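You operate a simulated robot arm through the tools that you are given. There is no shell and no other tool.

You are at the controls of a simulated two-armed robot. One attempt, no reset.

Task
Set the job card's look and store it as dawn.
Fine: dim and the first colour full up, the second at half; other faders and scenes stay.

Only the result counts: the job must be done as asked and must still hold three seconds after the hand-in. Knocking over, shifting, dropping, spilling or breaking anything else fails it.

Robot
Two 7-joint arms with fingered hands on one trunk that stands fixed in place. Base frame: the origin is at the foot of the trunk, x ahead of it, y to its left, z up; the work surface is at about z = 840. Lengths are in mm, angles in degrees, forces in N, time in s.
The left shoulder is at [50, 214, 869], the right one opposite. With the tool pointing down near the work surface each hand reaches from about 380 to 880 mm from the base axis, measured 20 degrees to its own side. Payload 3 kg a hand.
The TCP of each hand is the grasp point between the finger pads, 26 mm short of the fingertips. In the tool frame z runs along the fingers and y along their closing line. Largest opening 132 mm; the body of the gripper starts 73 mm behind the TCP. The gripper is a hand of 3 fingers: y runs from the thumb to the fingers, the wrist lies at [0, 0, -229] in the tool frame.
Orientation is that of the tool frame in the base frame, as a unit quaternion [w, x, y, z]. With the fingers straight down and closing along the base's y, the tool's x points along the base's -x, its y along +y and its z along -z.

Tools
- The arms move only by the tool send_rows. It takes "left_moves", "right_moves" or both (then of equal length, played together; a hand with none holds still); each is a list of rows, each an object (a shift or turn left out is 0) with "delta_rot": the turn, a rotation vector about the tool's x, y, z in degrees, a list of three; "translation": the shift along the tool's x, y, z in mm, a list of three. In form: [{"delta_rot": [wx, wy, wz], "translation": [dx, dy, dz]}, ...]. A call has 1 to 20 rows; each row shifts and turns the commanded pose from where the row before left it, along the tool's axes as they then stand. Rows are played at 5 a second. More than 50 mm and 8.6 degrees between two rows, and nothing of the call is played. A pose out of reach is approached as far as the arm can. The call stops where the force on the tool passes 40 N (or 10 N more than at its start, if that is more) or the arm is blocked; 0.2 s more then pass. In this call time passes only in rows, and 0.2 s behind the last. It gives the time, the measured TCP pose, the force on the tool (base axes), the opening and the grip force at its end, in the units of the frame above (readings bear some noise), with the torque about the TCP (base axes, N m) and any sound that the robot's microphone picked up.
- Cameras (640 x 400 px; columns grow to the right, rows downward): "scene" is now at [25.2, -41.2, 1501.5]; the picture's right is [-0.48, -0.88, 0.00], its down [-0.56, 0.31, -0.77] and it looks along [0.67, -0.37, -0.64] (base axes); focal length 324 px, centre (320, 200). "left" rides on the left gripper at [-62, 3, -92] in its tool frame; the picture's right is [-0.05, -1.00, 0.00], its down [0.83, -0.04, -0.56] and it looks along [0.55, -0.03, 0.83] (tool axes); focal length 230 px, centre (320, 200). "right" rides on the right gripper at [62, 3, -92] in its tool frame; the picture's right is [-0.05, 1.00, 0.00], its down [-0.83, -0.04, -0.56] and it looks along [-0.55, -0.03, 0.83] (tool axes); focal length 230 px, centre (320, 200). There is no depth. A picture from a camera that has moved, and an enlarged one, comes with that camera's place and axes in the base frame and with its lens.
- snapshot(camera): a new picture of that camera. No time passes.
- curl_fingers(finger1, finger2, thumb_bend, hand): sets how far each is bent, from 0 (flat) to 100 (curled in); at 30 the hand is open as for a grip, at 70 the pads meet at the TCP. One left out holds its place. A second passes; each finger stops where it meets its share of the squeeze, and holds until it gets a number again. It is the only way to open and close the hand. It gives what a move gives, with no picture; readings hold the bend of each and the force on the fingers (four entries, about 0 where the hand has none), thumb and palm.
- head_to(pan, tilt): turns the head with the scene camera to pan (to the left, within 86 degrees either way) and tilt (down, from -29 to 69), counted from straight ahead of the robot. It gives what a move gives.
- zoom(camera, box): a new picture of the part [left, top, right, bottom] of that camera's present view, enlarged. No time passes.
- finish_job(): hands the job in; it is judged then, once.

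Places have to be worked out from the pictures, the camera data and where the tool is seen. Open the grippers and draw the arms clear of the work before you hand the job in, unless the task says otherwise.

The tools are called after "Emit:" by a JSON object that holds its "method" and its "body". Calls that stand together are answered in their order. send_rows: Moves the arms, as the interface text tells. Its arguments: {"type":"object","properties":{"left_moves":{"type":"array"},"right_moves":{"type":"array"}},"required":[]} The other tools are called the same way: curl_fingers (finger1, finger2, thumb_bend, hand) moves the fingers one by one; head_to (pan, tilt) turns the head that bears the scene camera; snapshot (camera) takes a picture; zoom (camera, box) takes an enlarged picture of a part of a camera's view; finish_job () hands the job in.

At the start:

```text
t: 0.0
left_ee_pos: [618.6, 124.4, 1095.1]
left_tcp_rot: [0.0, 0.067, 0.998, 0.0]
left_force: [0.8, -0.4, 0.8]
left_moment: [0.0, 0.01, 0.01]
left_gripper_width: 132.1
left_gripper_force: 0.1
left_shape: jaw
left_bend: [30.0, 30.0, 30.0]
left_finger forces: [0.0, 0.0, 0.0, 0.0, 0.0, 0.1]
right_ee_pos: [537.5, -329.3, 1102.0]
right_tcp_rot: [0.001, 0.068, 0.998, 0.0]
right_force: [0.2, 0.4, 0.1]
right_moment: [0.0, 0.01, -0.02]
right_gripper_width: 131.9
right_gripper_force: 0.0
right_shape: jaw
right_bend: [30.0, 30.0, 30.0]
right_finger forces: [0.0, 0.0, 0.1, 0.1, 0.0, 0.0]
head pan, tilt: [-28.7, 39.8]
```

scene: 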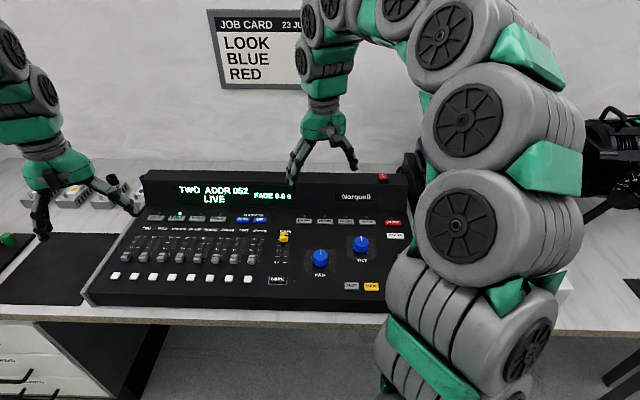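
right: 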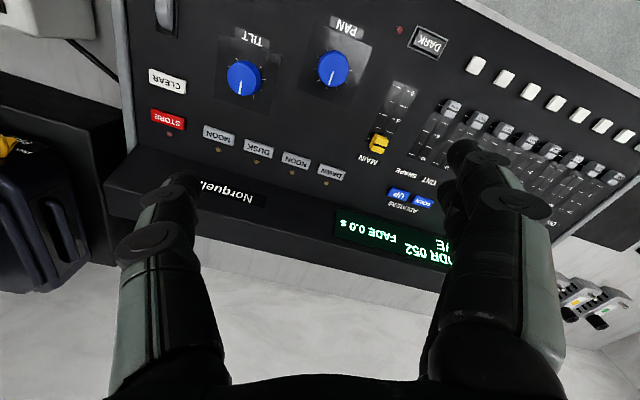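
left: 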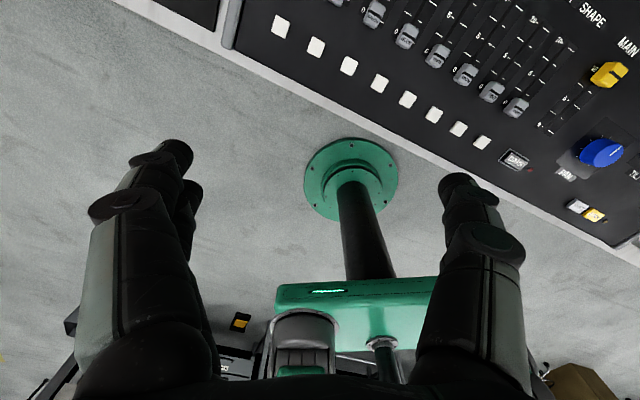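

I see a lighting console with faders, scene buttons and a job card partly hidden. I'll zoom in on the details first.

Emit:
{"method": "zoom", "body": {"camera": "scene", "box": [200, 0, 340, 90]}}

Emit:
{"method": "zoom", "body": {"camera": "scene", "box": [80, 160, 280, 310]}}

Emit:
{"method": "zoom", "body": {"camera": "scene", "box": [240, 160, 420, 310]}}

Emit:
{"method": "zoom", "body": {"camera": "right", "box": [380, 20, 640, 240]}}

Emit:
{"method": "zoom", "body": {"camera": "right", "box": [120, 20, 440, 260]}}

Emit:
{"method": "zoom", "body": {"camera": "left", "box": [220, 0, 640, 250]}}

```text
4.44 times, centred on (270, 45) of scene
camera zoom: at [25.2, -41.2, 1501.5], right [-0.48, -0.88, 0.0], down [-0.56, 0.31, -0.77], along [0.67, -0.37, -0.64], focal length 1441 px, centre (542, 889)
```

zoom: 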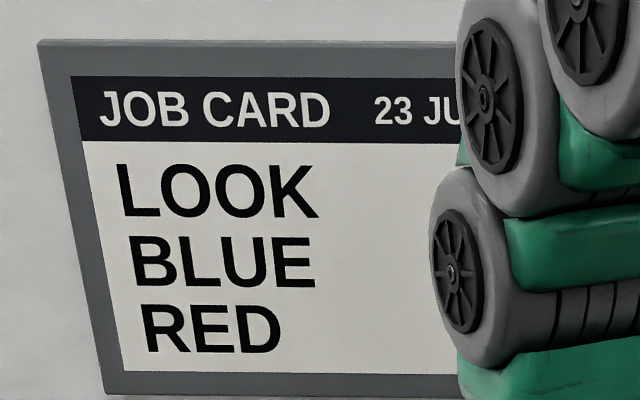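

```text
2.67 times, centred on (180, 235) of scene
camera zoom: at [25.2, -41.2, 1501.5], right [-0.48, -0.88, 0.0], down [-0.56, 0.31, -0.77], along [0.67, -0.37, -0.64], focal length 865 px, centre (693, 107)
```

zoom: 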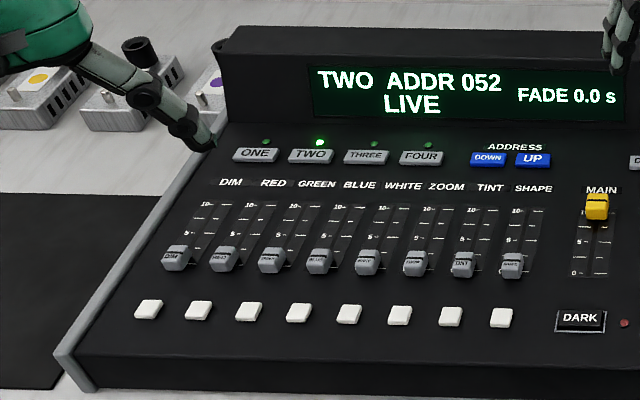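

```text
2.67 times, centred on (330, 235) of scene
camera zoom: at [25.2, -41.2, 1501.5], right [-0.48, -0.88, 0.0], down [-0.56, 0.31, -0.77], along [0.67, -0.37, -0.64], focal length 865 px, centre (293, 107)
```

zoom: 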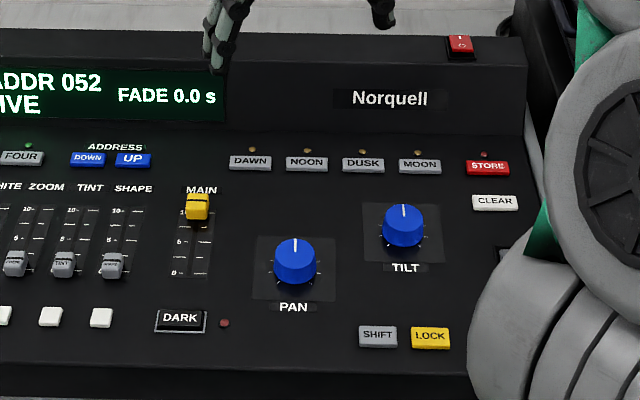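

```text
1.82 times, centred on (510, 130) of right
camera zoom: at [477.4, -317.5, 1193.9], right [0.19, 0.98, 0.0], down [0.82, -0.16, 0.56], along [0.55, -0.1, -0.83], focal length 418 px, centre (-26, 327)
```

zoom: 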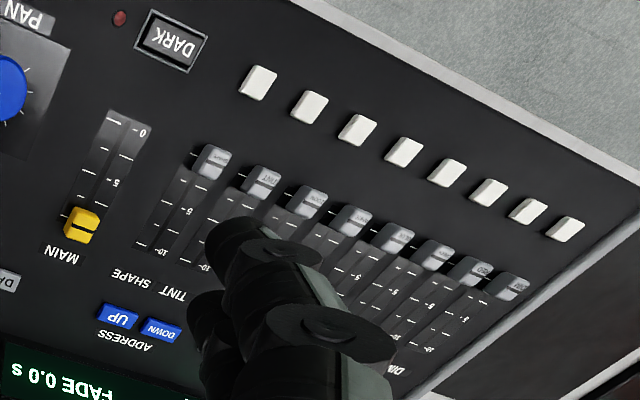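

```text
1.67 times, centred on (280, 140) of right
camera zoom: at [477.4, -317.5, 1193.9], right [0.19, 0.98, 0.0], down [0.82, -0.16, 0.56], along [0.55, -0.1, -0.83], focal length 384 px, centre (387, 300)
```

zoom: 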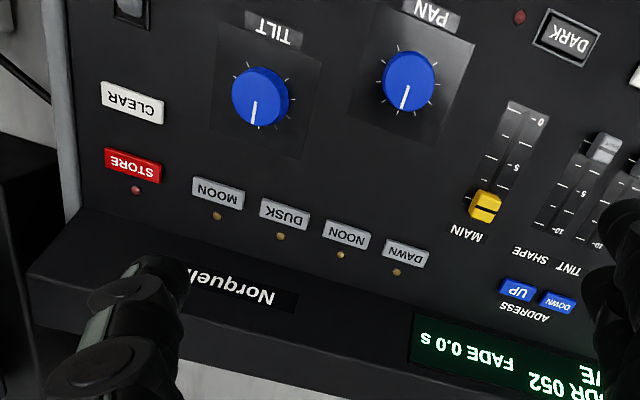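

```text
1.52 times, centred on (430, 125) of left
camera zoom: at [678.9, 118.6, 1186.9], right [-0.08, -1.0, 0.0], down [-0.83, 0.07, 0.56], along [-0.55, 0.05, -0.83], focal length 351 px, centre (152, 314)
```

zoom: 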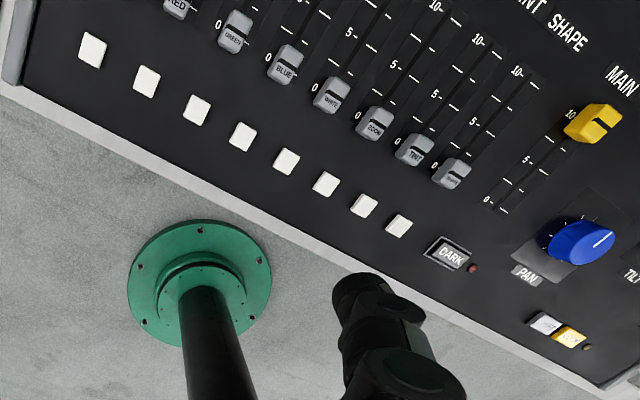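

The card is partly hidden by the right arm. I'll shift the right hand to the right, well above everything, so I can see the full card.

Emit:
{"method": "send_rows", "body": {"right_moves": [{"translation": [-6, -45, 0]}, {"translation": [-6, -45, 0]}, {"translation": [-6, -45, 0]}, {"translation": [-6, -45, 0]}]}}

Emit:
{"method": "snapshot", "body": {"camera": "scene"}}

```text
t: 1.0
left_ee_pos: [617.4, 123.7, 1096.0]
left_tcp_rot: [-0.001, 0.069, 0.998, 0.0]
left_force: [0.4, -0.3, 0.1]
left_moment: [-0.02, 0.01, -0.02]
left_gripper_width: 131.9
left_gripper_force: 0.1
left_shape: jaw
left_bend: [30.0, 30.0, 30.0]
left_finger forces: [0.0, 0.0, 0.0, 0.0, 0.1, 0.0]
right_ee_pos: [536.6, -513.9, 1104.5]
right_tcp_rot: [0.0, 0.068, 0.998, 0.0]
right_force: [-0.6, 0.2, 0.4]
right_moment: [-0.02, 0.04, 0.0]
right_gripper_width: 131.8
right_gripper_force: 0.1
right_shape: jaw
right_bend: [30.0, 30.0, 30.0]
right_finger forces: [0.1, 0.0, 0.0, 0.0, 0.1, 0.0]
head pan, tilt: [-28.7, 39.8]
```

```text
taken
```

scene: 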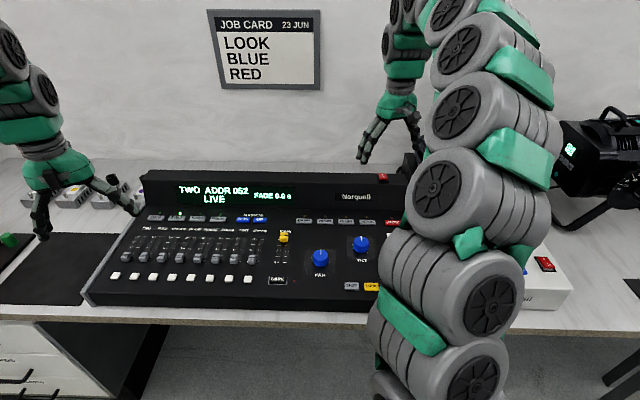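

The card reads only "LOOK BLUE RED". I'll look around for other hints: the fixture on the right and the items on the left.

Emit:
{"method": "head_to", "body": {"pan": -65, "tilt": 32}}

Emit:
{"method": "snapshot", "body": {"camera": "scene"}}

Emit:
{"method": "head_to", "body": {"pan": 15, "tilt": 35}}

Emit:
{"method": "snapshot", "body": {"camera": "scene"}}

Emit:
{"method": "snapshot", "body": {"camera": "right"}}

```text
t: 2.0
left_ee_pos: [617.8, 123.9, 1095.4]
left_tcp_rot: [-0.001, 0.068, 0.998, -0.001]
left_force: [0.8, 0.5, 0.5]
left_moment: [0.0, -0.02, 0.0]
left_gripper_width: 132.1
left_gripper_force: 0.0
left_shape: jaw
left_bend: [30.0, 30.0, 30.0]
left_finger forces: [0.1, 0.1, 0.0, 0.1, 0.0, 0.0]
right_ee_pos: [538.1, -512.1, 1103.9]
right_tcp_rot: [0.0, 0.068, 0.998, 0.0]
right_force: [-1.0, 0.1, 0.5]
right_moment: [-0.02, 0.02, 0.02]
right_gripper_width: 132.1
right_gripper_force: 0.0
right_shape: jaw
right_bend: [30.0, 30.0, 30.0]
right_finger forces: [0.0, 0.1, 0.1, 0.0, 0.0, 0.0]
head pan, tilt: [-65.0, 32.0]
```

```text
taken
```

scene: 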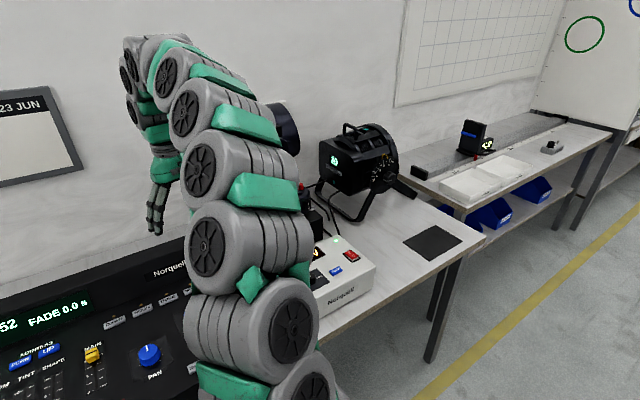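

```text
t: 3.5
left_ee_pos: [618.3, 123.4, 1095.5]
left_tcp_rot: [0.0, 0.068, 0.998, 0.0]
left_force: [-1.1, -0.2, -0.6]
left_moment: [0.0, -0.04, -0.01]
left_gripper_width: 131.8
left_gripper_force: 0.0
left_shape: jaw
left_bend: [30.0, 30.0, 30.0]
left_finger forces: [0.0, 0.0, 0.0, 0.1, 0.0, 0.1]
right_ee_pos: [536.3, -512.4, 1103.8]
right_tcp_rot: [0.0, 0.068, 0.998, 0.0]
right_force: [0.5, -0.3, -0.6]
right_moment: [-0.03, -0.02, 0.0]
right_gripper_width: 131.9
right_gripper_force: 0.0
right_shape: jaw
right_bend: [30.0, 30.0, 30.0]
right_finger forces: [0.0, 0.0, 0.0, 0.1, 0.0, 0.0]
head pan, tilt: [15.0, 35.0]
```

```text
taken
```

scene: 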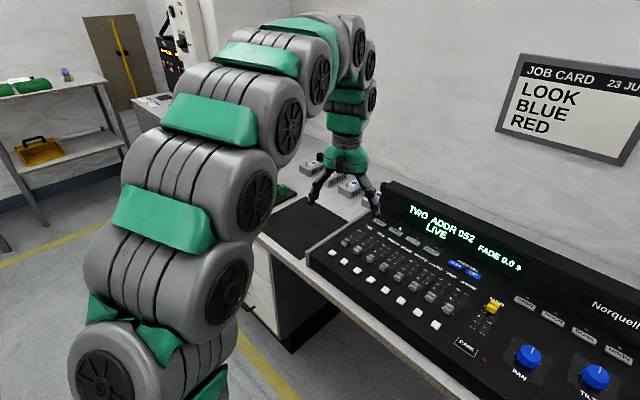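

```text
taken
camera right: at [477.3, -500.7, 1195.0], right [0.19, 0.98, 0.0], down [0.82, -0.16, 0.56], along [0.55, -0.1, -0.83], focal length 230 px, centre (320, 200)
```

right: 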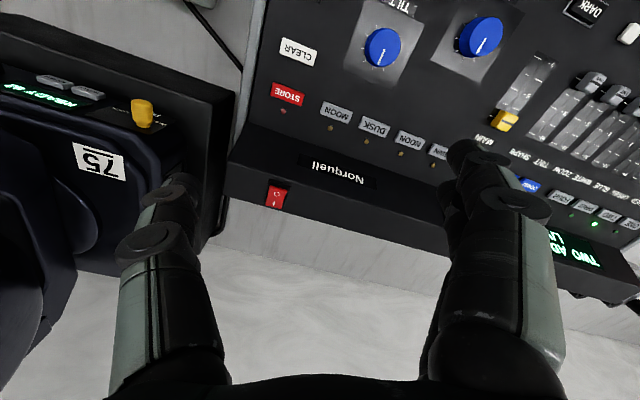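

There are more devices at right (white box, hazer, light with a display). I'll zoom in there and also on the small items at left.

Emit:
{"method": "zoom", "body": {"camera": "scene", "box": [260, 140, 420, 240]}}

Emit:
{"method": "zoom", "body": {"camera": "scene", "box": [300, 190, 500, 350]}}

Emit:
{"method": "head_to", "body": {"pan": -65, "tilt": 40}}

Emit:
{"method": "zoom", "body": {"camera": "scene", "box": [300, 70, 440, 170]}}

Emit:
{"method": "zoom", "body": {"camera": "scene", "box": [260, 150, 400, 290]}}

Emit:
{"method": "snapshot", "body": {"camera": "scene"}}

```text
4.00 times, centred on (340, 190) of scene
camera zoom: at [35.6, 22.4, 1508.8], right [0.26, -0.97, 0.0], down [-0.55, -0.15, -0.82], along [0.79, 0.21, -0.57], focal length 1297 px, centre (240, 240)
```

zoom: 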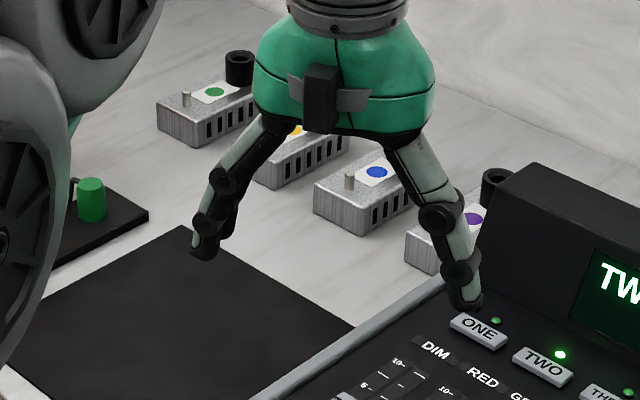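

```text
2.50 times, centred on (400, 270) of scene
camera zoom: at [35.6, 22.4, 1508.8], right [0.26, -0.97, 0.0], down [-0.55, -0.15, -0.82], along [0.79, 0.21, -0.57], focal length 811 px, centre (120, 25)
```

zoom: 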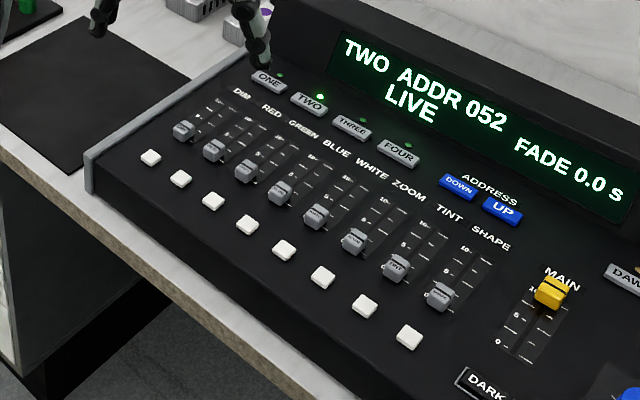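

```text
t: 5.1
left_ee_pos: [618.4, 123.9, 1095.7]
left_tcp_rot: [0.0, 0.067, 0.998, 0.0]
left_force: [0.3, 1.0, 0.0]
left_moment: [0.01, 0.0, 0.04]
left_gripper_width: 131.9
left_gripper_force: 0.0
left_shape: jaw
left_bend: [30.0, 30.0, 30.0]
left_finger forces: [0.1, 0.0, 0.1, 0.0, 0.0, 0.0]
right_ee_pos: [537.8, -512.3, 1103.9]
right_tcp_rot: [-0.001, 0.067, 0.998, 0.0]
right_force: [-0.3, 0.5, -0.1]
right_moment: [-0.01, 0.01, -0.04]
right_gripper_width: 132.0
right_gripper_force: 0.0
right_shape: jaw
right_bend: [30.0, 30.0, 30.0]
right_finger forces: [0.1, 0.1, 0.1, 0.0, 0.0, 0.1]
head pan, tilt: [-65.0, 40.0]
```

```text
4.00 times, centred on (370, 120) of scene
camera zoom: at [-13.5, -77.3, 1501.2], right [-0.91, -0.42, 0.0], down [-0.27, 0.58, -0.77], along [0.32, -0.69, -0.64], focal length 1297 px, centre (120, 520)
```

zoom: 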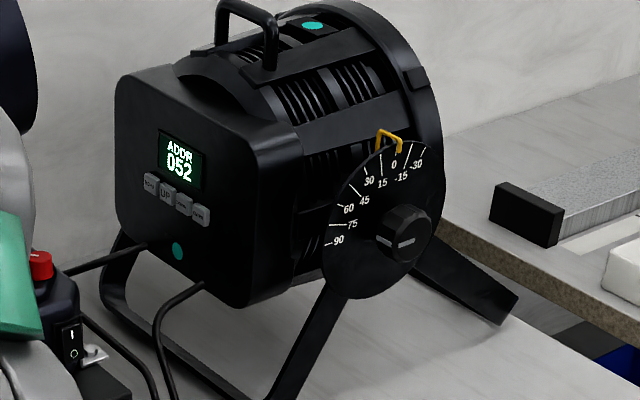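

```text
2.86 times, centred on (330, 220) of scene
camera zoom: at [-13.5, -77.3, 1501.2], right [-0.91, -0.42, 0.0], down [-0.27, 0.58, -0.77], along [0.32, -0.69, -0.64], focal length 926 px, centre (291, 143)
```

zoom: 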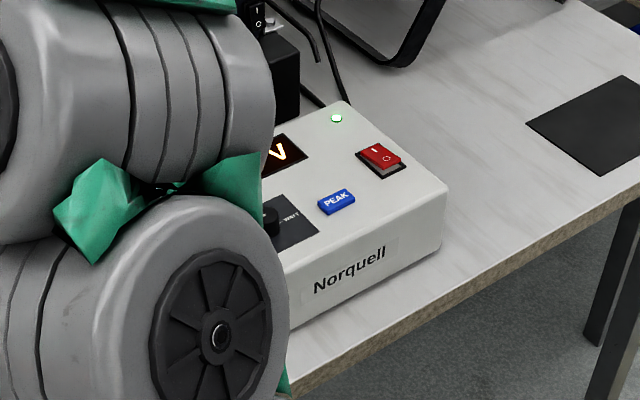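

```text
taken
```

scene: 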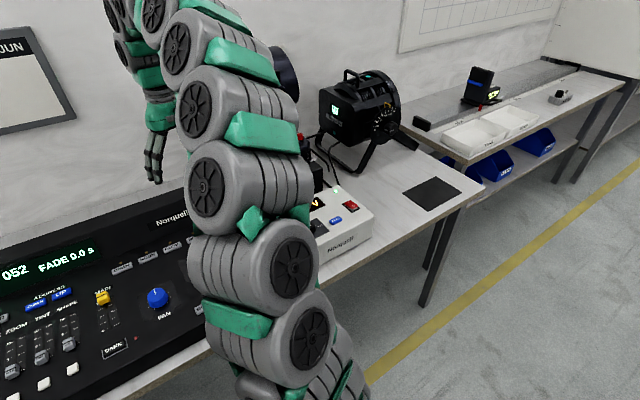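

The light shows address 052, matching fixture TWO, which is already selected, so the look is: DIM 10, BLUE 10, RED 5, the rest unchanged. I'll form a pointing thumb on the left hand, which is high in free air, and look at its shape.

Emit:
{"method": "curl_fingers", "body": {"hand": "left", "finger1": 100, "finger2": 100, "thumb_bend": 60}}

Emit:
{"method": "snapshot", "body": {"camera": "left"}}

Emit:
{"method": "head_to", "body": {"pan": -12, "tilt": 40}}

Emit:
{"method": "snapshot", "body": {"camera": "scene"}}

```text
t: 6.1
left_ee_pos: [618.4, 123.8, 1096.1]
left_tcp_rot: [0.0, 0.068, 0.998, 0.0]
left_force: [-0.9, -0.1, 0.0]
left_moment: [0.0, 0.03, 0.01]
left_gripper_width: 39.4
left_gripper_force: 0.1
left_shape: fingers
left_bend: [100.0, 100.0, 60.0]
left_finger forces: [0.0, 0.1, 0.0, 0.1, 0.1, 0.1]
right_ee_pos: [537.5, -512.5, 1102.8]
right_tcp_rot: [0.0, 0.068, 0.998, 0.0]
right_force: [-0.6, 0.8, 0.0]
right_moment: [0.0, -0.03, 0.01]
right_gripper_width: 131.8
right_gripper_force: 0.0
right_shape: jaw
right_bend: [30.0, 30.0, 30.0]
right_finger forces: [0.0, 0.1, 0.1, 0.0, 0.1, 0.0]
head pan, tilt: [-65.0, 40.0]
```

```text
taken
camera left: at [678.9, 118.6, 1186.9], right [-0.08, -1.0, 0.0], down [-0.83, 0.07, 0.56], along [-0.55, 0.05, -0.83], focal length 230 px, centre (320, 200)
```

left: 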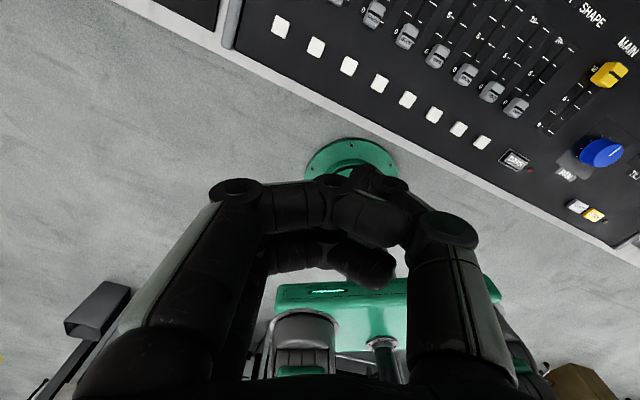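

```text
t: 7.3
left_ee_pos: [617.0, 123.7, 1096.3]
left_tcp_rot: [0.001, 0.068, 0.998, 0.0]
left_force: [-0.4, 0.1, -0.1]
left_moment: [-0.01, -0.01, 0.0]
left_gripper_width: 39.4
left_gripper_force: 0.0
left_shape: fingers
left_bend: [100.0, 100.0, 60.0]
left_finger forces: [0.0, 0.0, 0.0, 0.0, 0.1, 0.0]
right_ee_pos: [537.6, -512.7, 1103.7]
right_tcp_rot: [0.0, 0.067, 0.998, 0.0]
right_force: [0.0, 0.0, -0.1]
right_moment: [-0.08, -0.03, -0.03]
right_gripper_width: 132.1
right_gripper_force: 0.0
right_shape: jaw
right_bend: [30.0, 30.0, 30.0]
right_finger forces: [0.0, 0.1, 0.1, 0.0, 0.1, 0.1]
head pan, tilt: [-12.0, 40.0]
```

```text
taken
```

scene: 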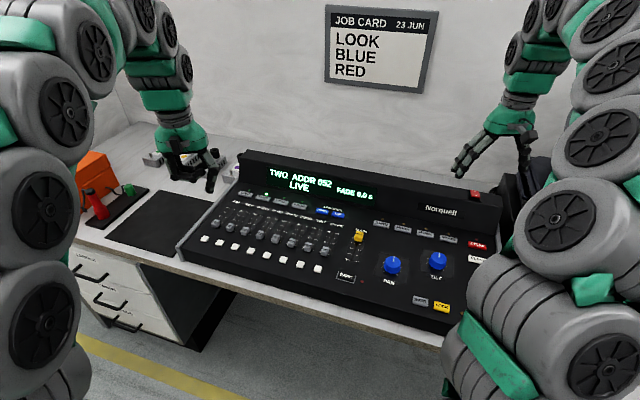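

The hand shape needs a closer look to see how far the thumb tip extends past the curled fingers.

Emit:
{"method": "zoom", "body": {"camera": "scene", "box": [140, 90, 260, 200]}}

Emit:
{"method": "zoom", "body": {"camera": "left", "box": [180, 130, 520, 360]}}

Emit:
{"method": "zoom", "body": {"camera": "scene", "box": [180, 160, 360, 290]}}

```text
3.64 times, centred on (200, 145) of scene
camera zoom: at [33.7, -18.0, 1501.2], right [-0.21, -0.98, 0.0], down [-0.63, 0.13, -0.77], along [0.75, -0.16, -0.64], focal length 1179 px, centre (756, 400)
```

zoom: 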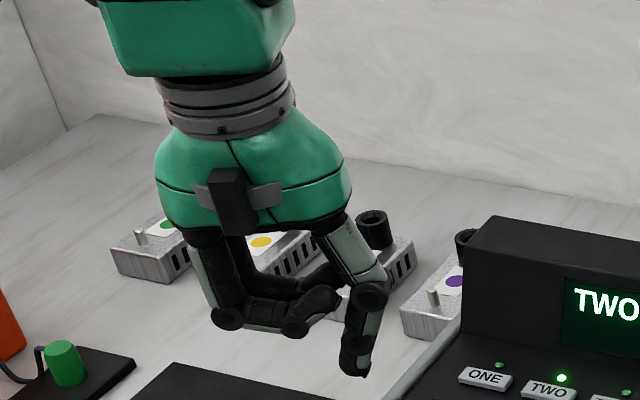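

```text
1.74 times, centred on (350, 245) of left
camera zoom: at [678.9, 118.6, 1186.9], right [-0.08, -1.0, 0.0], down [-0.83, 0.07, 0.56], along [-0.55, 0.05, -0.83], focal length 400 px, centre (268, 122)
```

zoom: 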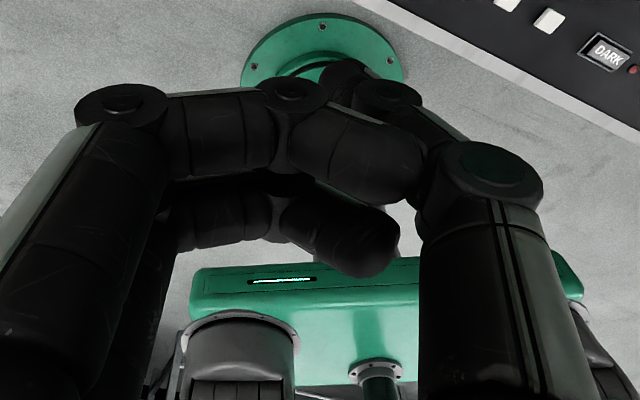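

```text
3.08 times, centred on (270, 225) of scene
camera zoom: at [33.7, -18.0, 1501.2], right [-0.21, -0.98, 0.0], down [-0.63, 0.13, -0.77], along [0.75, -0.16, -0.64], focal length 998 px, centre (474, 123)
```

zoom: 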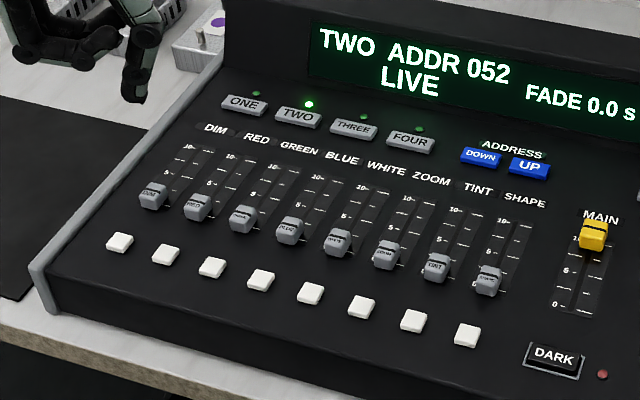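

The thumb protrudes about 30 mm beyond the curled fingers, which makes a good pusher. I judge the console to be yawed about -30° with BLUE's knob at about (685, 14, 849). I'll turn the left hand 22° and bring the thumb high above the spot just in front of the BLUE knob.

Emit:
{"method": "send_rows", "body": {"left_moves": [{"delta_rot": [0, 0, 7.43]}, {"delta_rot": [0, 0, 7.43]}, {"delta_rot": [0, 0, 7.43]}, {"translation": [-20.8, -9.7, 30]}, {"translation": [-20.8, -9.7, 30]}, {"translation": [-20.8, -9.7, 30]}, {"translation": [-20.8, -9.7, 29]}]}}

Emit:
{"method": "snapshot", "body": {"camera": "scene"}}

Emit:
{"method": "zoom", "body": {"camera": "scene", "box": [180, 130, 380, 290]}}

Emit:
{"method": "snapshot", "body": {"camera": "left"}}

```text
t: 8.9
left_ee_pos: [671.8, 49.2, 976.5]
left_tcp_rot: [0.001, 0.26, 0.966, 0.0]
left_force: [0.4, -0.1, 0.1]
left_moment: [0.02, 0.02, -0.02]
left_gripper_width: 39.2
left_gripper_force: 0.0
left_shape: fingers
left_bend: [100.0, 100.0, 60.0]
left_finger forces: [0.0, 0.1, 0.0, 0.0, 0.0, 0.0]
right_ee_pos: [537.6, -512.0, 1103.5]
right_tcp_rot: [0.0, 0.068, 0.998, 0.0]
right_force: [-0.2, 0.3, -0.6]
right_moment: [-0.04, 0.01, 0.04]
right_gripper_width: 132.0
right_gripper_force: 0.1
right_shape: jaw
right_bend: [30.0, 30.0, 30.0]
right_finger forces: [0.0, 0.0, 0.0, 0.1, 0.0, 0.0]
head pan, tilt: [-12.0, 40.0]
```

```text
taken
```

scene: 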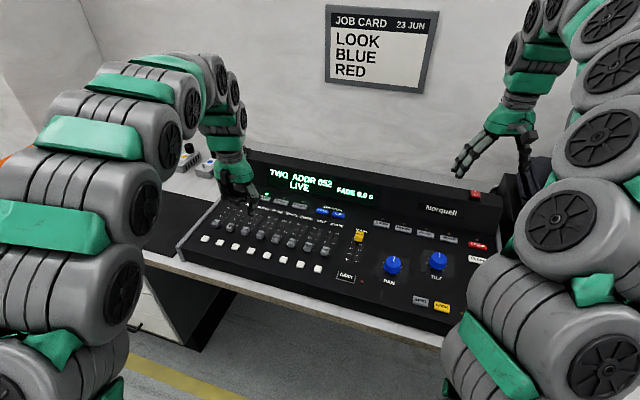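

```text
2.50 times, centred on (280, 210) of scene
camera zoom: at [33.7, -18.0, 1501.2], right [-0.21, -0.98, 0.0], down [-0.63, 0.13, -0.77], along [0.75, -0.16, -0.64], focal length 811 px, centre (420, 175)
```

zoom: 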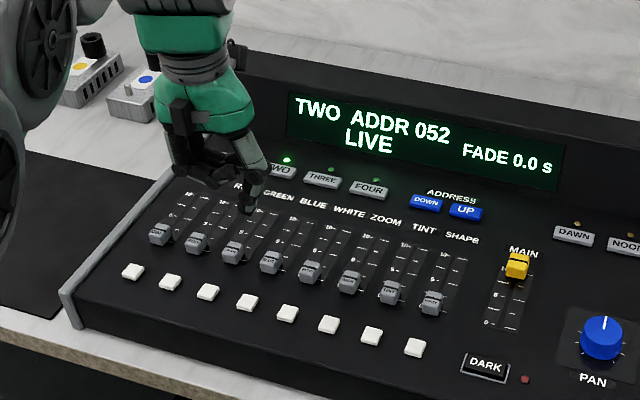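

```text
taken
camera left: at [726.5, 20.8, 1066.7], right [-0.46, -0.89, 0.0], down [-0.74, 0.38, 0.55], along [-0.49, 0.25, -0.83], focal length 230 px, centre (320, 200)
```

left: 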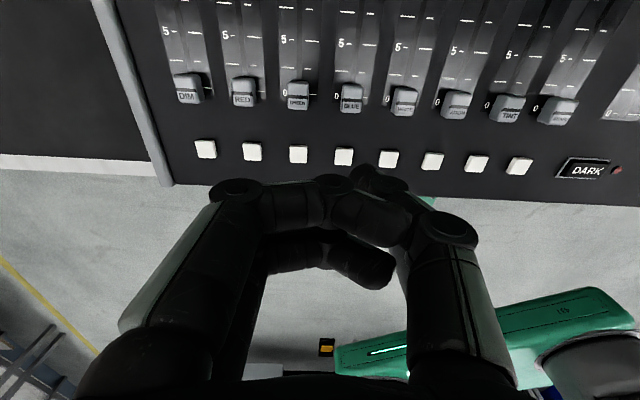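

The left camera agrees: BLUE knob at about (683, 13, 849) and its white button at (632, 42). I'll zoom in on the knobs, then descend most of the way.

Emit:
{"method": "zoom", "body": {"camera": "left", "box": [160, 0, 460, 190]}}

Emit:
{"method": "send_rows", "body": {"left_moves": [{"translation": [0, 0, 30]}, {"translation": [0, 0, 30]}, {"translation": [0, 0, 20]}]}}

Emit:
{"method": "snapshot", "body": {"camera": "left"}}

Emit:
{"method": "zoom", "body": {"camera": "scene", "box": [210, 170, 310, 250]}}

```text
2.11 times, centred on (310, 95) of left
camera zoom: at [726.5, 20.8, 1066.7], right [-0.46, -0.89, 0.0], down [-0.74, 0.38, 0.55], along [-0.49, 0.25, -0.83], focal length 484 px, centre (341, 421)
```

zoom: 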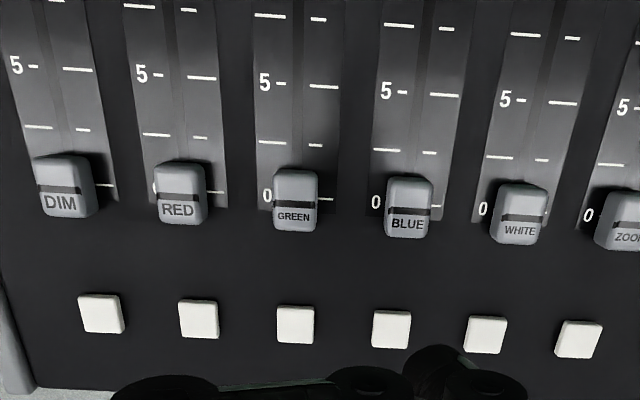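

```text
t: 9.7
left_ee_pos: [671.1, 49.1, 896.4]
left_tcp_rot: [0.0, 0.26, 0.966, 0.0]
left_force: [0.2, 0.0, 0.4]
left_moment: [-0.02, -0.02, 0.0]
left_gripper_width: 39.4
left_gripper_force: 0.0
left_shape: fingers
left_bend: [100.0, 100.0, 60.0]
left_finger forces: [0.0, 0.1, 0.0, 0.0, 0.1, 0.1]
right_ee_pos: [537.6, -512.3, 1103.4]
right_tcp_rot: [0.0, 0.068, 0.998, 0.0]
right_force: [-0.9, 0.6, -0.2]
right_moment: [-0.01, 0.05, -0.02]
right_gripper_width: 131.7
right_gripper_force: 0.1
right_shape: jaw
right_bend: [30.0, 30.0, 30.0]
right_finger forces: [0.1, 0.0, 0.0, 0.0, 0.0, 0.0]
head pan, tilt: [-12.0, 40.0]
```

```text
taken
camera left: at [725.5, 21.7, 987.4], right [-0.46, -0.89, 0.0], down [-0.74, 0.38, 0.56], along [-0.49, 0.25, -0.83], focal length 230 px, centre (320, 200)
```

left: 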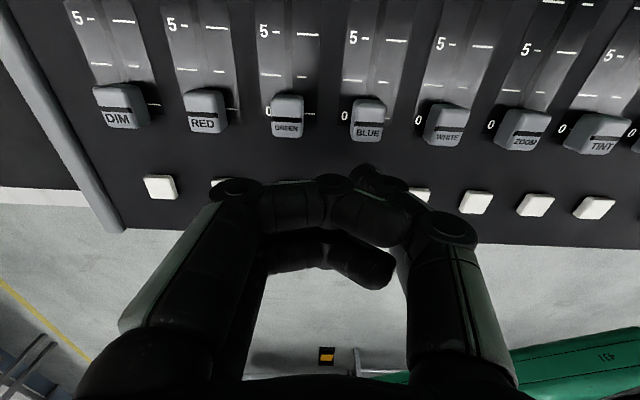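

```text
5.00 times, centred on (260, 210) of scene
camera zoom: at [33.7, -18.0, 1501.2], right [-0.21, -0.98, 0.0], down [-0.63, 0.13, -0.77], along [0.75, -0.16, -0.64], focal length 1621 px, centre (620, 150)
```

zoom: 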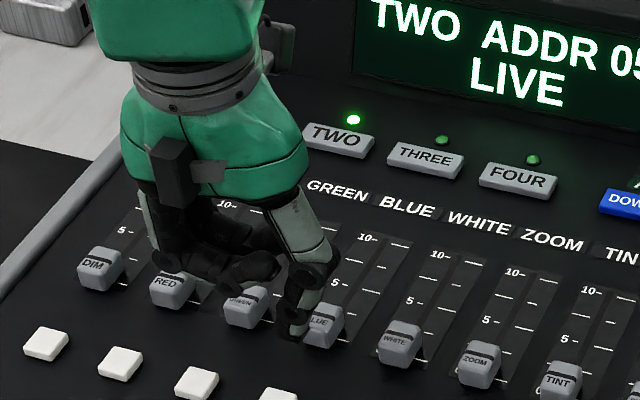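

The tick marks give 40 mm from 0 to 5, so 80 mm full travel. The thumb tip is about 27 mm in front of the BLUE knob centre, at z ≈ 869; I'll lower it to about z 847 and check.

Emit:
{"method": "send_rows", "body": {"left_moves": [{"translation": [0, 0, 10]}, {"translation": [0, 0, 6]}, {"translation": [0, 0, 4]}, {"translation": [0, 0, 2]}]}}

Emit:
{"method": "zoom", "body": {"camera": "scene", "box": [220, 190, 320, 270]}}

Emit:
{"method": "zoom", "body": {"camera": "left", "box": [240, 80, 480, 240]}}

```text
t: 10.7
left_ee_pos: [670.7, 48.3, 875.7]
left_tcp_rot: [0.0, 0.26, 0.966, 0.0]
left_force: [0.0, -0.1, -0.5]
left_moment: [0.0, 0.01, 0.0]
left_gripper_width: 39.3
left_gripper_force: 0.1
left_shape: fingers
left_bend: [100.0, 100.0, 60.0]
left_finger forces: [0.0, 0.0, 0.1, 0.0, 0.0, 0.0]
right_ee_pos: [536.8, -512.6, 1104.3]
right_tcp_rot: [0.001, 0.068, 0.998, 0.0]
right_force: [-0.3, 0.4, 0.6]
right_moment: [0.03, -0.02, 0.04]
right_gripper_width: 132.0
right_gripper_force: 0.0
right_shape: jaw
right_bend: [30.0, 30.0, 30.0]
right_finger forces: [0.0, 0.1, 0.1, 0.1, 0.1, 0.0]
head pan, tilt: [-12.0, 40.0]
```

```text
5.00 times, centred on (270, 230) of scene
camera zoom: at [33.7, -18.0, 1501.2], right [-0.21, -0.98, 0.0], down [-0.63, 0.13, -0.77], along [0.75, -0.16, -0.64], focal length 1621 px, centre (570, 50)
```

zoom: 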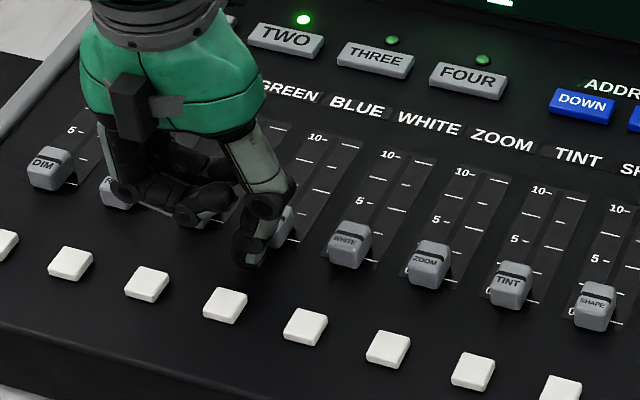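

```text
2.50 times, centred on (360, 160) of left
camera zoom: at [724.6, 21.2, 966.3], right [-0.46, -0.89, 0.0], down [-0.74, 0.38, 0.55], along [-0.49, 0.25, -0.83], focal length 575 px, centre (220, 300)
```

zoom: 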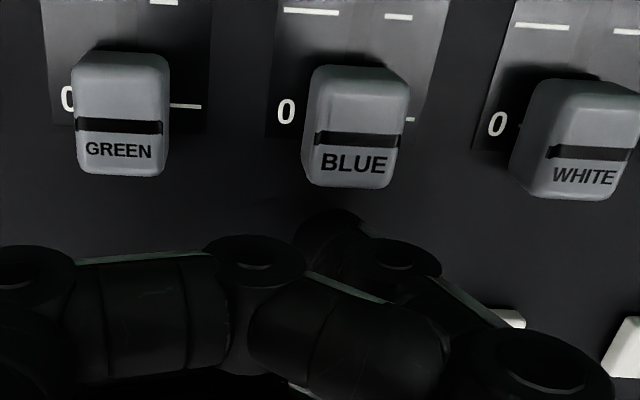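

The tip is laterally aligned with the BLUE knob and behind it, with no contact yet. I'll lower in small steps and watch the force.

Emit:
{"method": "send_rows", "body": {"left_moves": [{"translation": [0, 0, 1.5]}, {"translation": [0, 0, 1.5]}, {"translation": [0, 0, 1]}]}}

Emit:
{"method": "zoom", "body": {"camera": "scene", "box": [240, 200, 290, 250]}}

```text
t: 11.5
left_ee_pos: [670.3, 48.4, 871.8]
left_tcp_rot: [0.0, 0.26, 0.966, 0.0]
left_force: [-0.4, -0.9, 2.6]
left_moment: [-0.1, 0.02, 0.0]
left_gripper_width: 39.0
left_gripper_force: 0.8
left_shape: fingers
left_bend: [100.0, 100.0, 60.0]
left_finger forces: [0.0, 0.0, 0.0, 0.1, 2.4, 0.0]
right_ee_pos: [537.8, -512.8, 1104.8]
right_tcp_rot: [0.0, 0.068, 0.998, 0.0]
right_force: [1.2, 0.3, -0.7]
right_moment: [-0.03, 0.02, 0.0]
right_gripper_width: 131.9
right_gripper_force: 0.0
right_shape: jaw
right_bend: [30.0, 30.0, 30.0]
right_finger forces: [0.1, 0.1, 0.1, 0.1, 0.1, 0.0]
head pan, tilt: [-12.0, 40.0]
```

```text
8.00 times, centred on (265, 225) of scene
camera zoom: at [33.6, -18.0, 1501.2], right [-0.21, -0.98, 0.0], down [-0.63, 0.13, -0.77], along [0.75, -0.16, -0.64], focal length 2594 px, centre (760, 0)
```

zoom: 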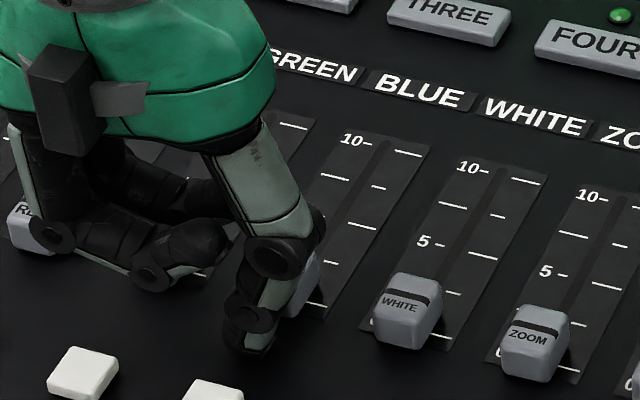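

The tip touched the panel at TCP z ≈ 872. I'll lift 3.5 mm and start pushing the BLUE knob away, checking after 30 mm.

Emit:
{"method": "send_rows", "body": {"left_moves": [{"translation": [0, 0, -3.5]}, {"translation": [-5, 0, 0]}, {"translation": [-5, 0, 0]}, {"translation": [-5, 0, 0]}, {"translation": [-5, 0, 0]}, {"translation": [-5, 0, 0]}, {"translation": [-5, 0, 0]}]}}

Emit:
{"method": "zoom", "body": {"camera": "scene", "box": [220, 180, 320, 260]}}

Emit:
{"method": "zoom", "body": {"camera": "left", "box": [240, 80, 480, 240]}}

```text
t: 13.1
left_ee_pos: [697.1, 33.4, 874.1]
left_tcp_rot: [0.001, 0.26, 0.965, -0.001]
left_force: [0.0, 0.2, -0.2]
left_moment: [0.02, 0.02, 0.04]
left_gripper_width: 39.4
left_gripper_force: 0.0
left_shape: fingers
left_bend: [100.0, 100.0, 60.0]
left_finger forces: [0.1, 0.0, 0.1, 0.1, 0.0, 0.1]
right_ee_pos: [537.6, -513.1, 1104.1]
right_tcp_rot: [0.0, 0.068, 0.998, 0.0]
right_force: [0.8, 0.1, 0.3]
right_moment: [-0.02, -0.03, 0.01]
right_gripper_width: 131.7
right_gripper_force: 0.1
right_shape: jaw
right_bend: [30.0, 30.0, 30.0]
right_finger forces: [0.1, 0.1, 0.2, 0.1, 0.0, 0.0]
head pan, tilt: [-12.0, 40.0]
```

```text
5.00 times, centred on (270, 220) of scene
camera zoom: at [33.7, -18.0, 1501.2], right [-0.21, -0.98, 0.0], down [-0.63, 0.13, -0.77], along [0.75, -0.16, -0.64], focal length 1621 px, centre (570, 100)
```

zoom: 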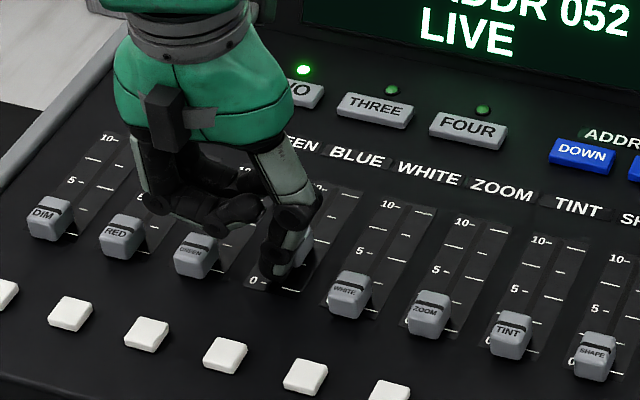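

```text
2.50 times, centred on (360, 160) of left
camera zoom: at [751.5, 4.8, 965.3], right [-0.46, -0.89, 0.0], down [-0.74, 0.38, 0.55], along [-0.49, 0.25, -0.83], focal length 575 px, centre (220, 300)
```

zoom: 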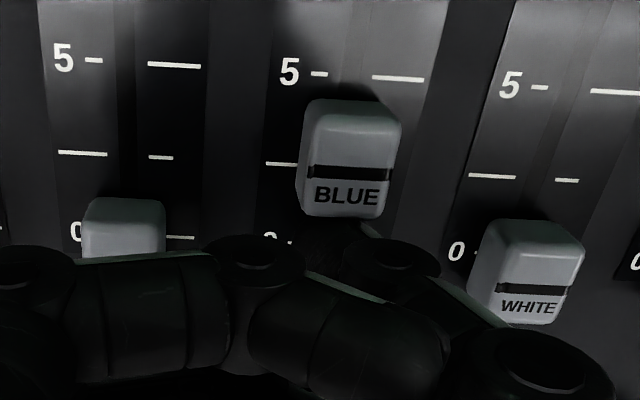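

The push works cleanly and BLUE is now at about 2.5. I'll continue toward the top.

Emit:
{"method": "send_rows", "body": {"left_moves": [{"translation": [-5, 0, 0]}, {"translation": [-5, 0, 0]}, {"translation": [-5, 0, 0]}, {"translation": [-5, 0, 0]}, {"translation": [-5, 0, 0]}, {"translation": [-5, 0, 0]}, {"translation": [-5, 0, 0]}, {"translation": [-5, 0, 0]}, {"translation": [-5, 0, 0]}, {"translation": [-5, 0, 0]}]}}

Emit:
{"method": "zoom", "body": {"camera": "scene", "box": [220, 170, 340, 260]}}

Emit:
{"method": "zoom", "body": {"camera": "left", "box": [240, 80, 480, 240]}}

```text
t: 15.3
left_ee_pos: [739.5, 9.8, 873.6]
left_tcp_rot: [0.0, 0.26, 0.966, 0.0]
left_force: [-0.3, 0.4, 0.5]
left_moment: [-0.02, -0.03, -0.01]
left_gripper_width: 39.2
left_gripper_force: 0.5
left_shape: fingers
left_bend: [100.0, 100.0, 60.0]
left_finger forces: [0.0, 0.0, 0.0, 0.0, 0.1, 0.0]
right_ee_pos: [536.5, -512.7, 1104.0]
right_tcp_rot: [0.001, 0.068, 0.998, 0.001]
right_force: [-0.5, -0.2, 0.5]
right_moment: [-0.02, -0.03, 0.0]
right_gripper_width: 132.0
right_gripper_force: 0.1
right_shape: jaw
right_bend: [30.0, 30.0, 30.0]
right_finger forces: [0.0, 0.1, 0.0, 0.0, 0.0, 0.0]
head pan, tilt: [-12.0, 40.0]
```

```text
4.44 times, centred on (280, 215) of scene
camera zoom: at [33.7, -18.0, 1501.2], right [-0.21, -0.98, 0.0], down [-0.63, 0.13, -0.77], along [0.75, -0.16, -0.64], focal length 1441 px, centre (498, 133)
```

zoom: 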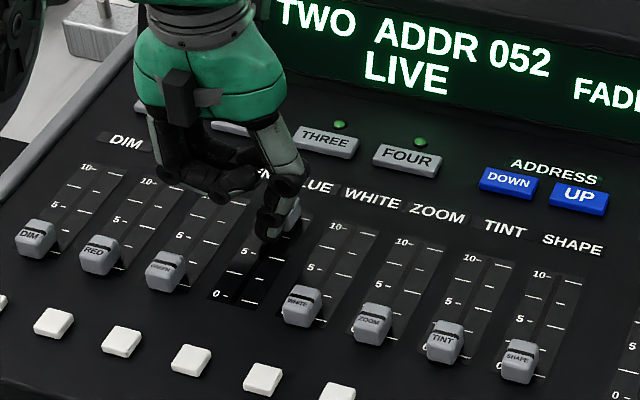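

```text
2.50 times, centred on (360, 160) of left
camera zoom: at [793.9, -19.3, 964.8], right [-0.46, -0.89, 0.0], down [-0.74, 0.38, 0.56], along [-0.49, 0.25, -0.83], focal length 575 px, centre (220, 300)
```

zoom: 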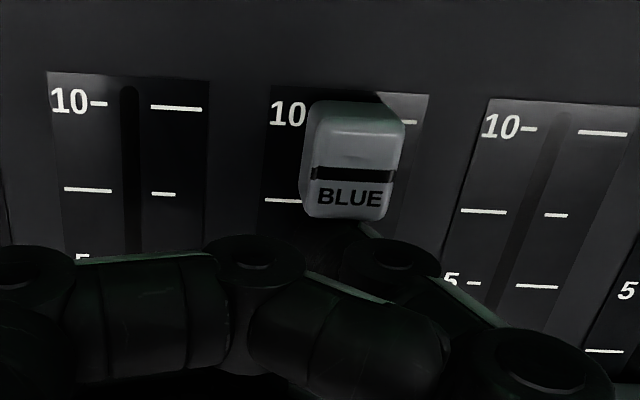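

BLUE is at about 8. I'll push the remaining ~13 mm in smaller steps toward the end stop.

Emit:
{"method": "send_rows", "body": {"left_moves": [{"translation": [-3, 0, 0]}, {"translation": [-3, 0, 0]}, {"translation": [-3, 0, 0]}, {"translation": [-2, 0, 0]}, {"translation": [-1, 0, 0]}]}}

Emit:
{"method": "zoom", "body": {"camera": "left", "box": [240, 80, 480, 240]}}

```text
t: 16.5
left_ee_pos: [748.5, 2.4, 873.4]
left_tcp_rot: [0.0, 0.259, 0.966, 0.001]
left_force: [-8.1, 4.3, 0.0]
left_moment: [0.06, 0.17, -0.22]
left_gripper_width: 39.4
left_gripper_force: 4.2
left_shape: fingers
left_bend: [100.0, 100.0, 60.0]
left_finger forces: [0.0, 0.1, 0.0, 0.0, 8.5, 0.0]
right_ee_pos: [537.0, -513.2, 1104.3]
right_tcp_rot: [0.0, 0.068, 0.998, 0.0]
right_force: [-0.2, 0.7, 0.9]
right_moment: [0.04, -0.01, 0.01]
right_gripper_width: 131.9
right_gripper_force: 0.0
right_shape: jaw
right_bend: [30.0, 30.0, 30.0]
right_finger forces: [0.0, 0.0, 0.0, 0.0, 0.0, 0.0]
head pan, tilt: [-12.0, 40.0]
```

```text
2.50 times, centred on (360, 160) of left
camera zoom: at [803.6, -25.3, 964.9], right [-0.46, -0.89, 0.0], down [-0.74, 0.38, 0.56], along [-0.5, 0.25, -0.83], focal length 575 px, centre (220, 300)
```

zoom: 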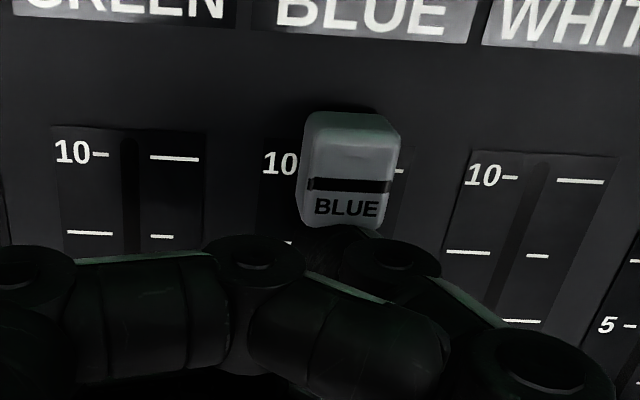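

The force rose to about 9 N and the knob sits at the 10 mark, so BLUE is at its end stop. I'll back off, lift, and shift over in front of DIM's knob.

Emit:
{"method": "send_rows", "body": {"left_moves": [{"translation": [5, 0, 0]}, {"translation": [5, 0, 0]}, {"translation": [0, 0, -30]}, {"translation": [0, 0, -30]}]}}

Emit:
{"method": "snapshot", "body": {"camera": "left"}}

Emit:
{"method": "zoom", "body": {"camera": "scene", "box": [200, 150, 360, 260]}}

```text
t: 17.5
left_ee_pos: [740.6, 7.6, 935.4]
left_tcp_rot: [-0.001, 0.259, 0.966, 0.0]
left_force: [-0.6, -0.1, -0.4]
left_moment: [0.03, -0.02, 0.03]
left_gripper_width: 39.5
left_gripper_force: 0.1
left_shape: fingers
left_bend: [100.0, 100.0, 60.0]
left_finger forces: [0.2, 0.0, 0.0, 0.0, 0.0, 0.1]
right_ee_pos: [538.4, -512.7, 1103.6]
right_tcp_rot: [0.0, 0.068, 0.998, 0.0]
right_force: [-0.3, -0.5, -0.1]
right_moment: [0.03, 0.02, -0.01]
right_gripper_width: 131.9
right_gripper_force: 0.0
right_shape: jaw
right_bend: [30.0, 30.0, 30.0]
right_finger forces: [0.0, 0.0, 0.0, 0.1, 0.0, 0.1]
head pan, tilt: [-12.0, 40.0]
```

```text
taken
camera left: at [794.3, -20.0, 1025.9], right [-0.46, -0.89, 0.0], down [-0.74, 0.38, 0.56], along [-0.5, 0.25, -0.83], focal length 230 px, centre (320, 200)
```

left: 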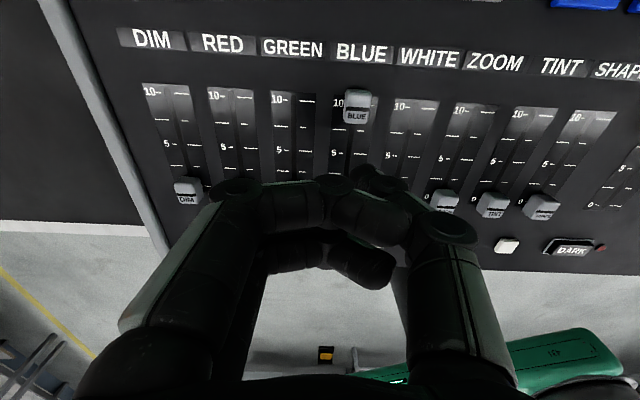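

```text
3.64 times, centred on (280, 205) of scene
camera zoom: at [33.6, -18.0, 1501.2], right [-0.21, -0.98, 0.0], down [-0.63, 0.13, -0.77], along [0.75, -0.16, -0.64], focal length 1179 px, centre (466, 182)
```

zoom: 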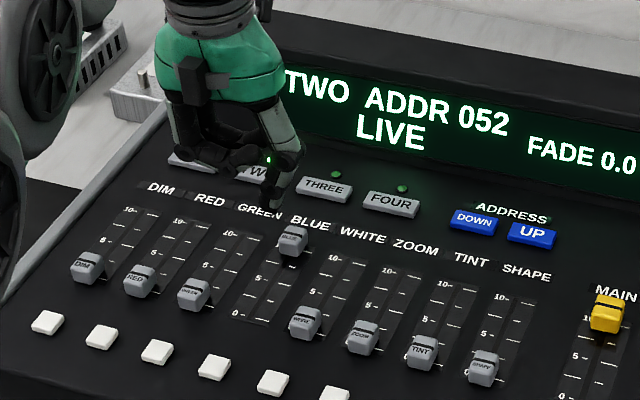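

BLUE is at 10 and all other faders are unchanged. I'll move the left hand at height to the spot in front of DIM's knob.

Emit:
{"method": "send_rows", "body": {"left_moves": [{"translation": [20, 35.5, 0]}, {"translation": [20, 35.5, 0]}, {"translation": [20, 35.5, 0]}, {"translation": [20, 35.5, 0]}]}}

Emit:
{"method": "snapshot", "body": {"camera": "left"}}

Emit:
{"method": "zoom", "body": {"camera": "scene", "box": [150, 130, 310, 260]}}

```text
t: 18.5
left_ee_pos: [742.9, 169.6, 934.2]
left_tcp_rot: [-0.001, 0.259, 0.966, 0.001]
left_force: [-0.7, -0.1, 0.5]
left_moment: [-0.03, -0.02, 0.02]
left_gripper_width: 39.4
left_gripper_force: 0.0
left_shape: fingers
left_bend: [100.0, 100.0, 60.0]
left_finger forces: [0.0, 0.0, 0.0, 0.1, 0.0, 0.0]
right_ee_pos: [536.4, -512.9, 1103.3]
right_tcp_rot: [0.0, 0.068, 0.998, 0.0]
right_force: [-0.7, 0.0, -0.8]
right_moment: [0.01, -0.02, -0.02]
right_gripper_width: 132.1
right_gripper_force: 0.0
right_shape: jaw
right_bend: [30.0, 30.0, 30.0]
right_finger forces: [0.1, 0.1, 0.0, 0.0, 0.0, 0.0]
head pan, tilt: [-12.0, 40.0]
```

```text
taken
camera left: at [796.0, 141.4, 1024.3], right [-0.46, -0.89, 0.0], down [-0.74, 0.38, 0.56], along [-0.49, 0.25, -0.83], focal length 230 px, centre (320, 200)
```

left: 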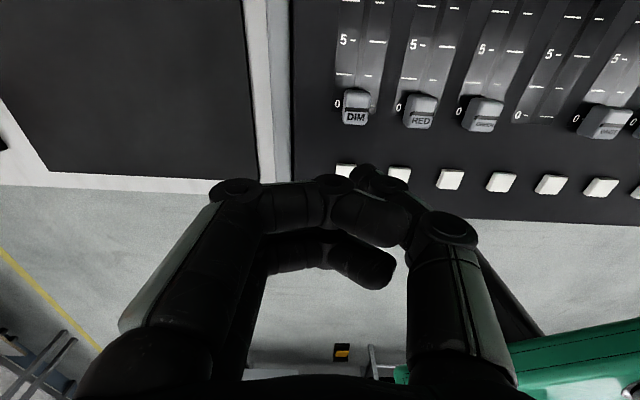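

```text
3.08 times, centred on (230, 195) of scene
camera zoom: at [33.6, -18.0, 1501.2], right [-0.21, -0.98, 0.0], down [-0.63, 0.13, -0.77], along [0.75, -0.16, -0.64], focal length 998 px, centre (597, 215)
```

zoom: 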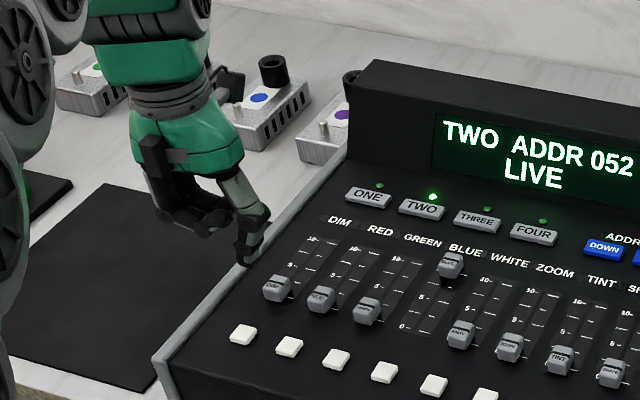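

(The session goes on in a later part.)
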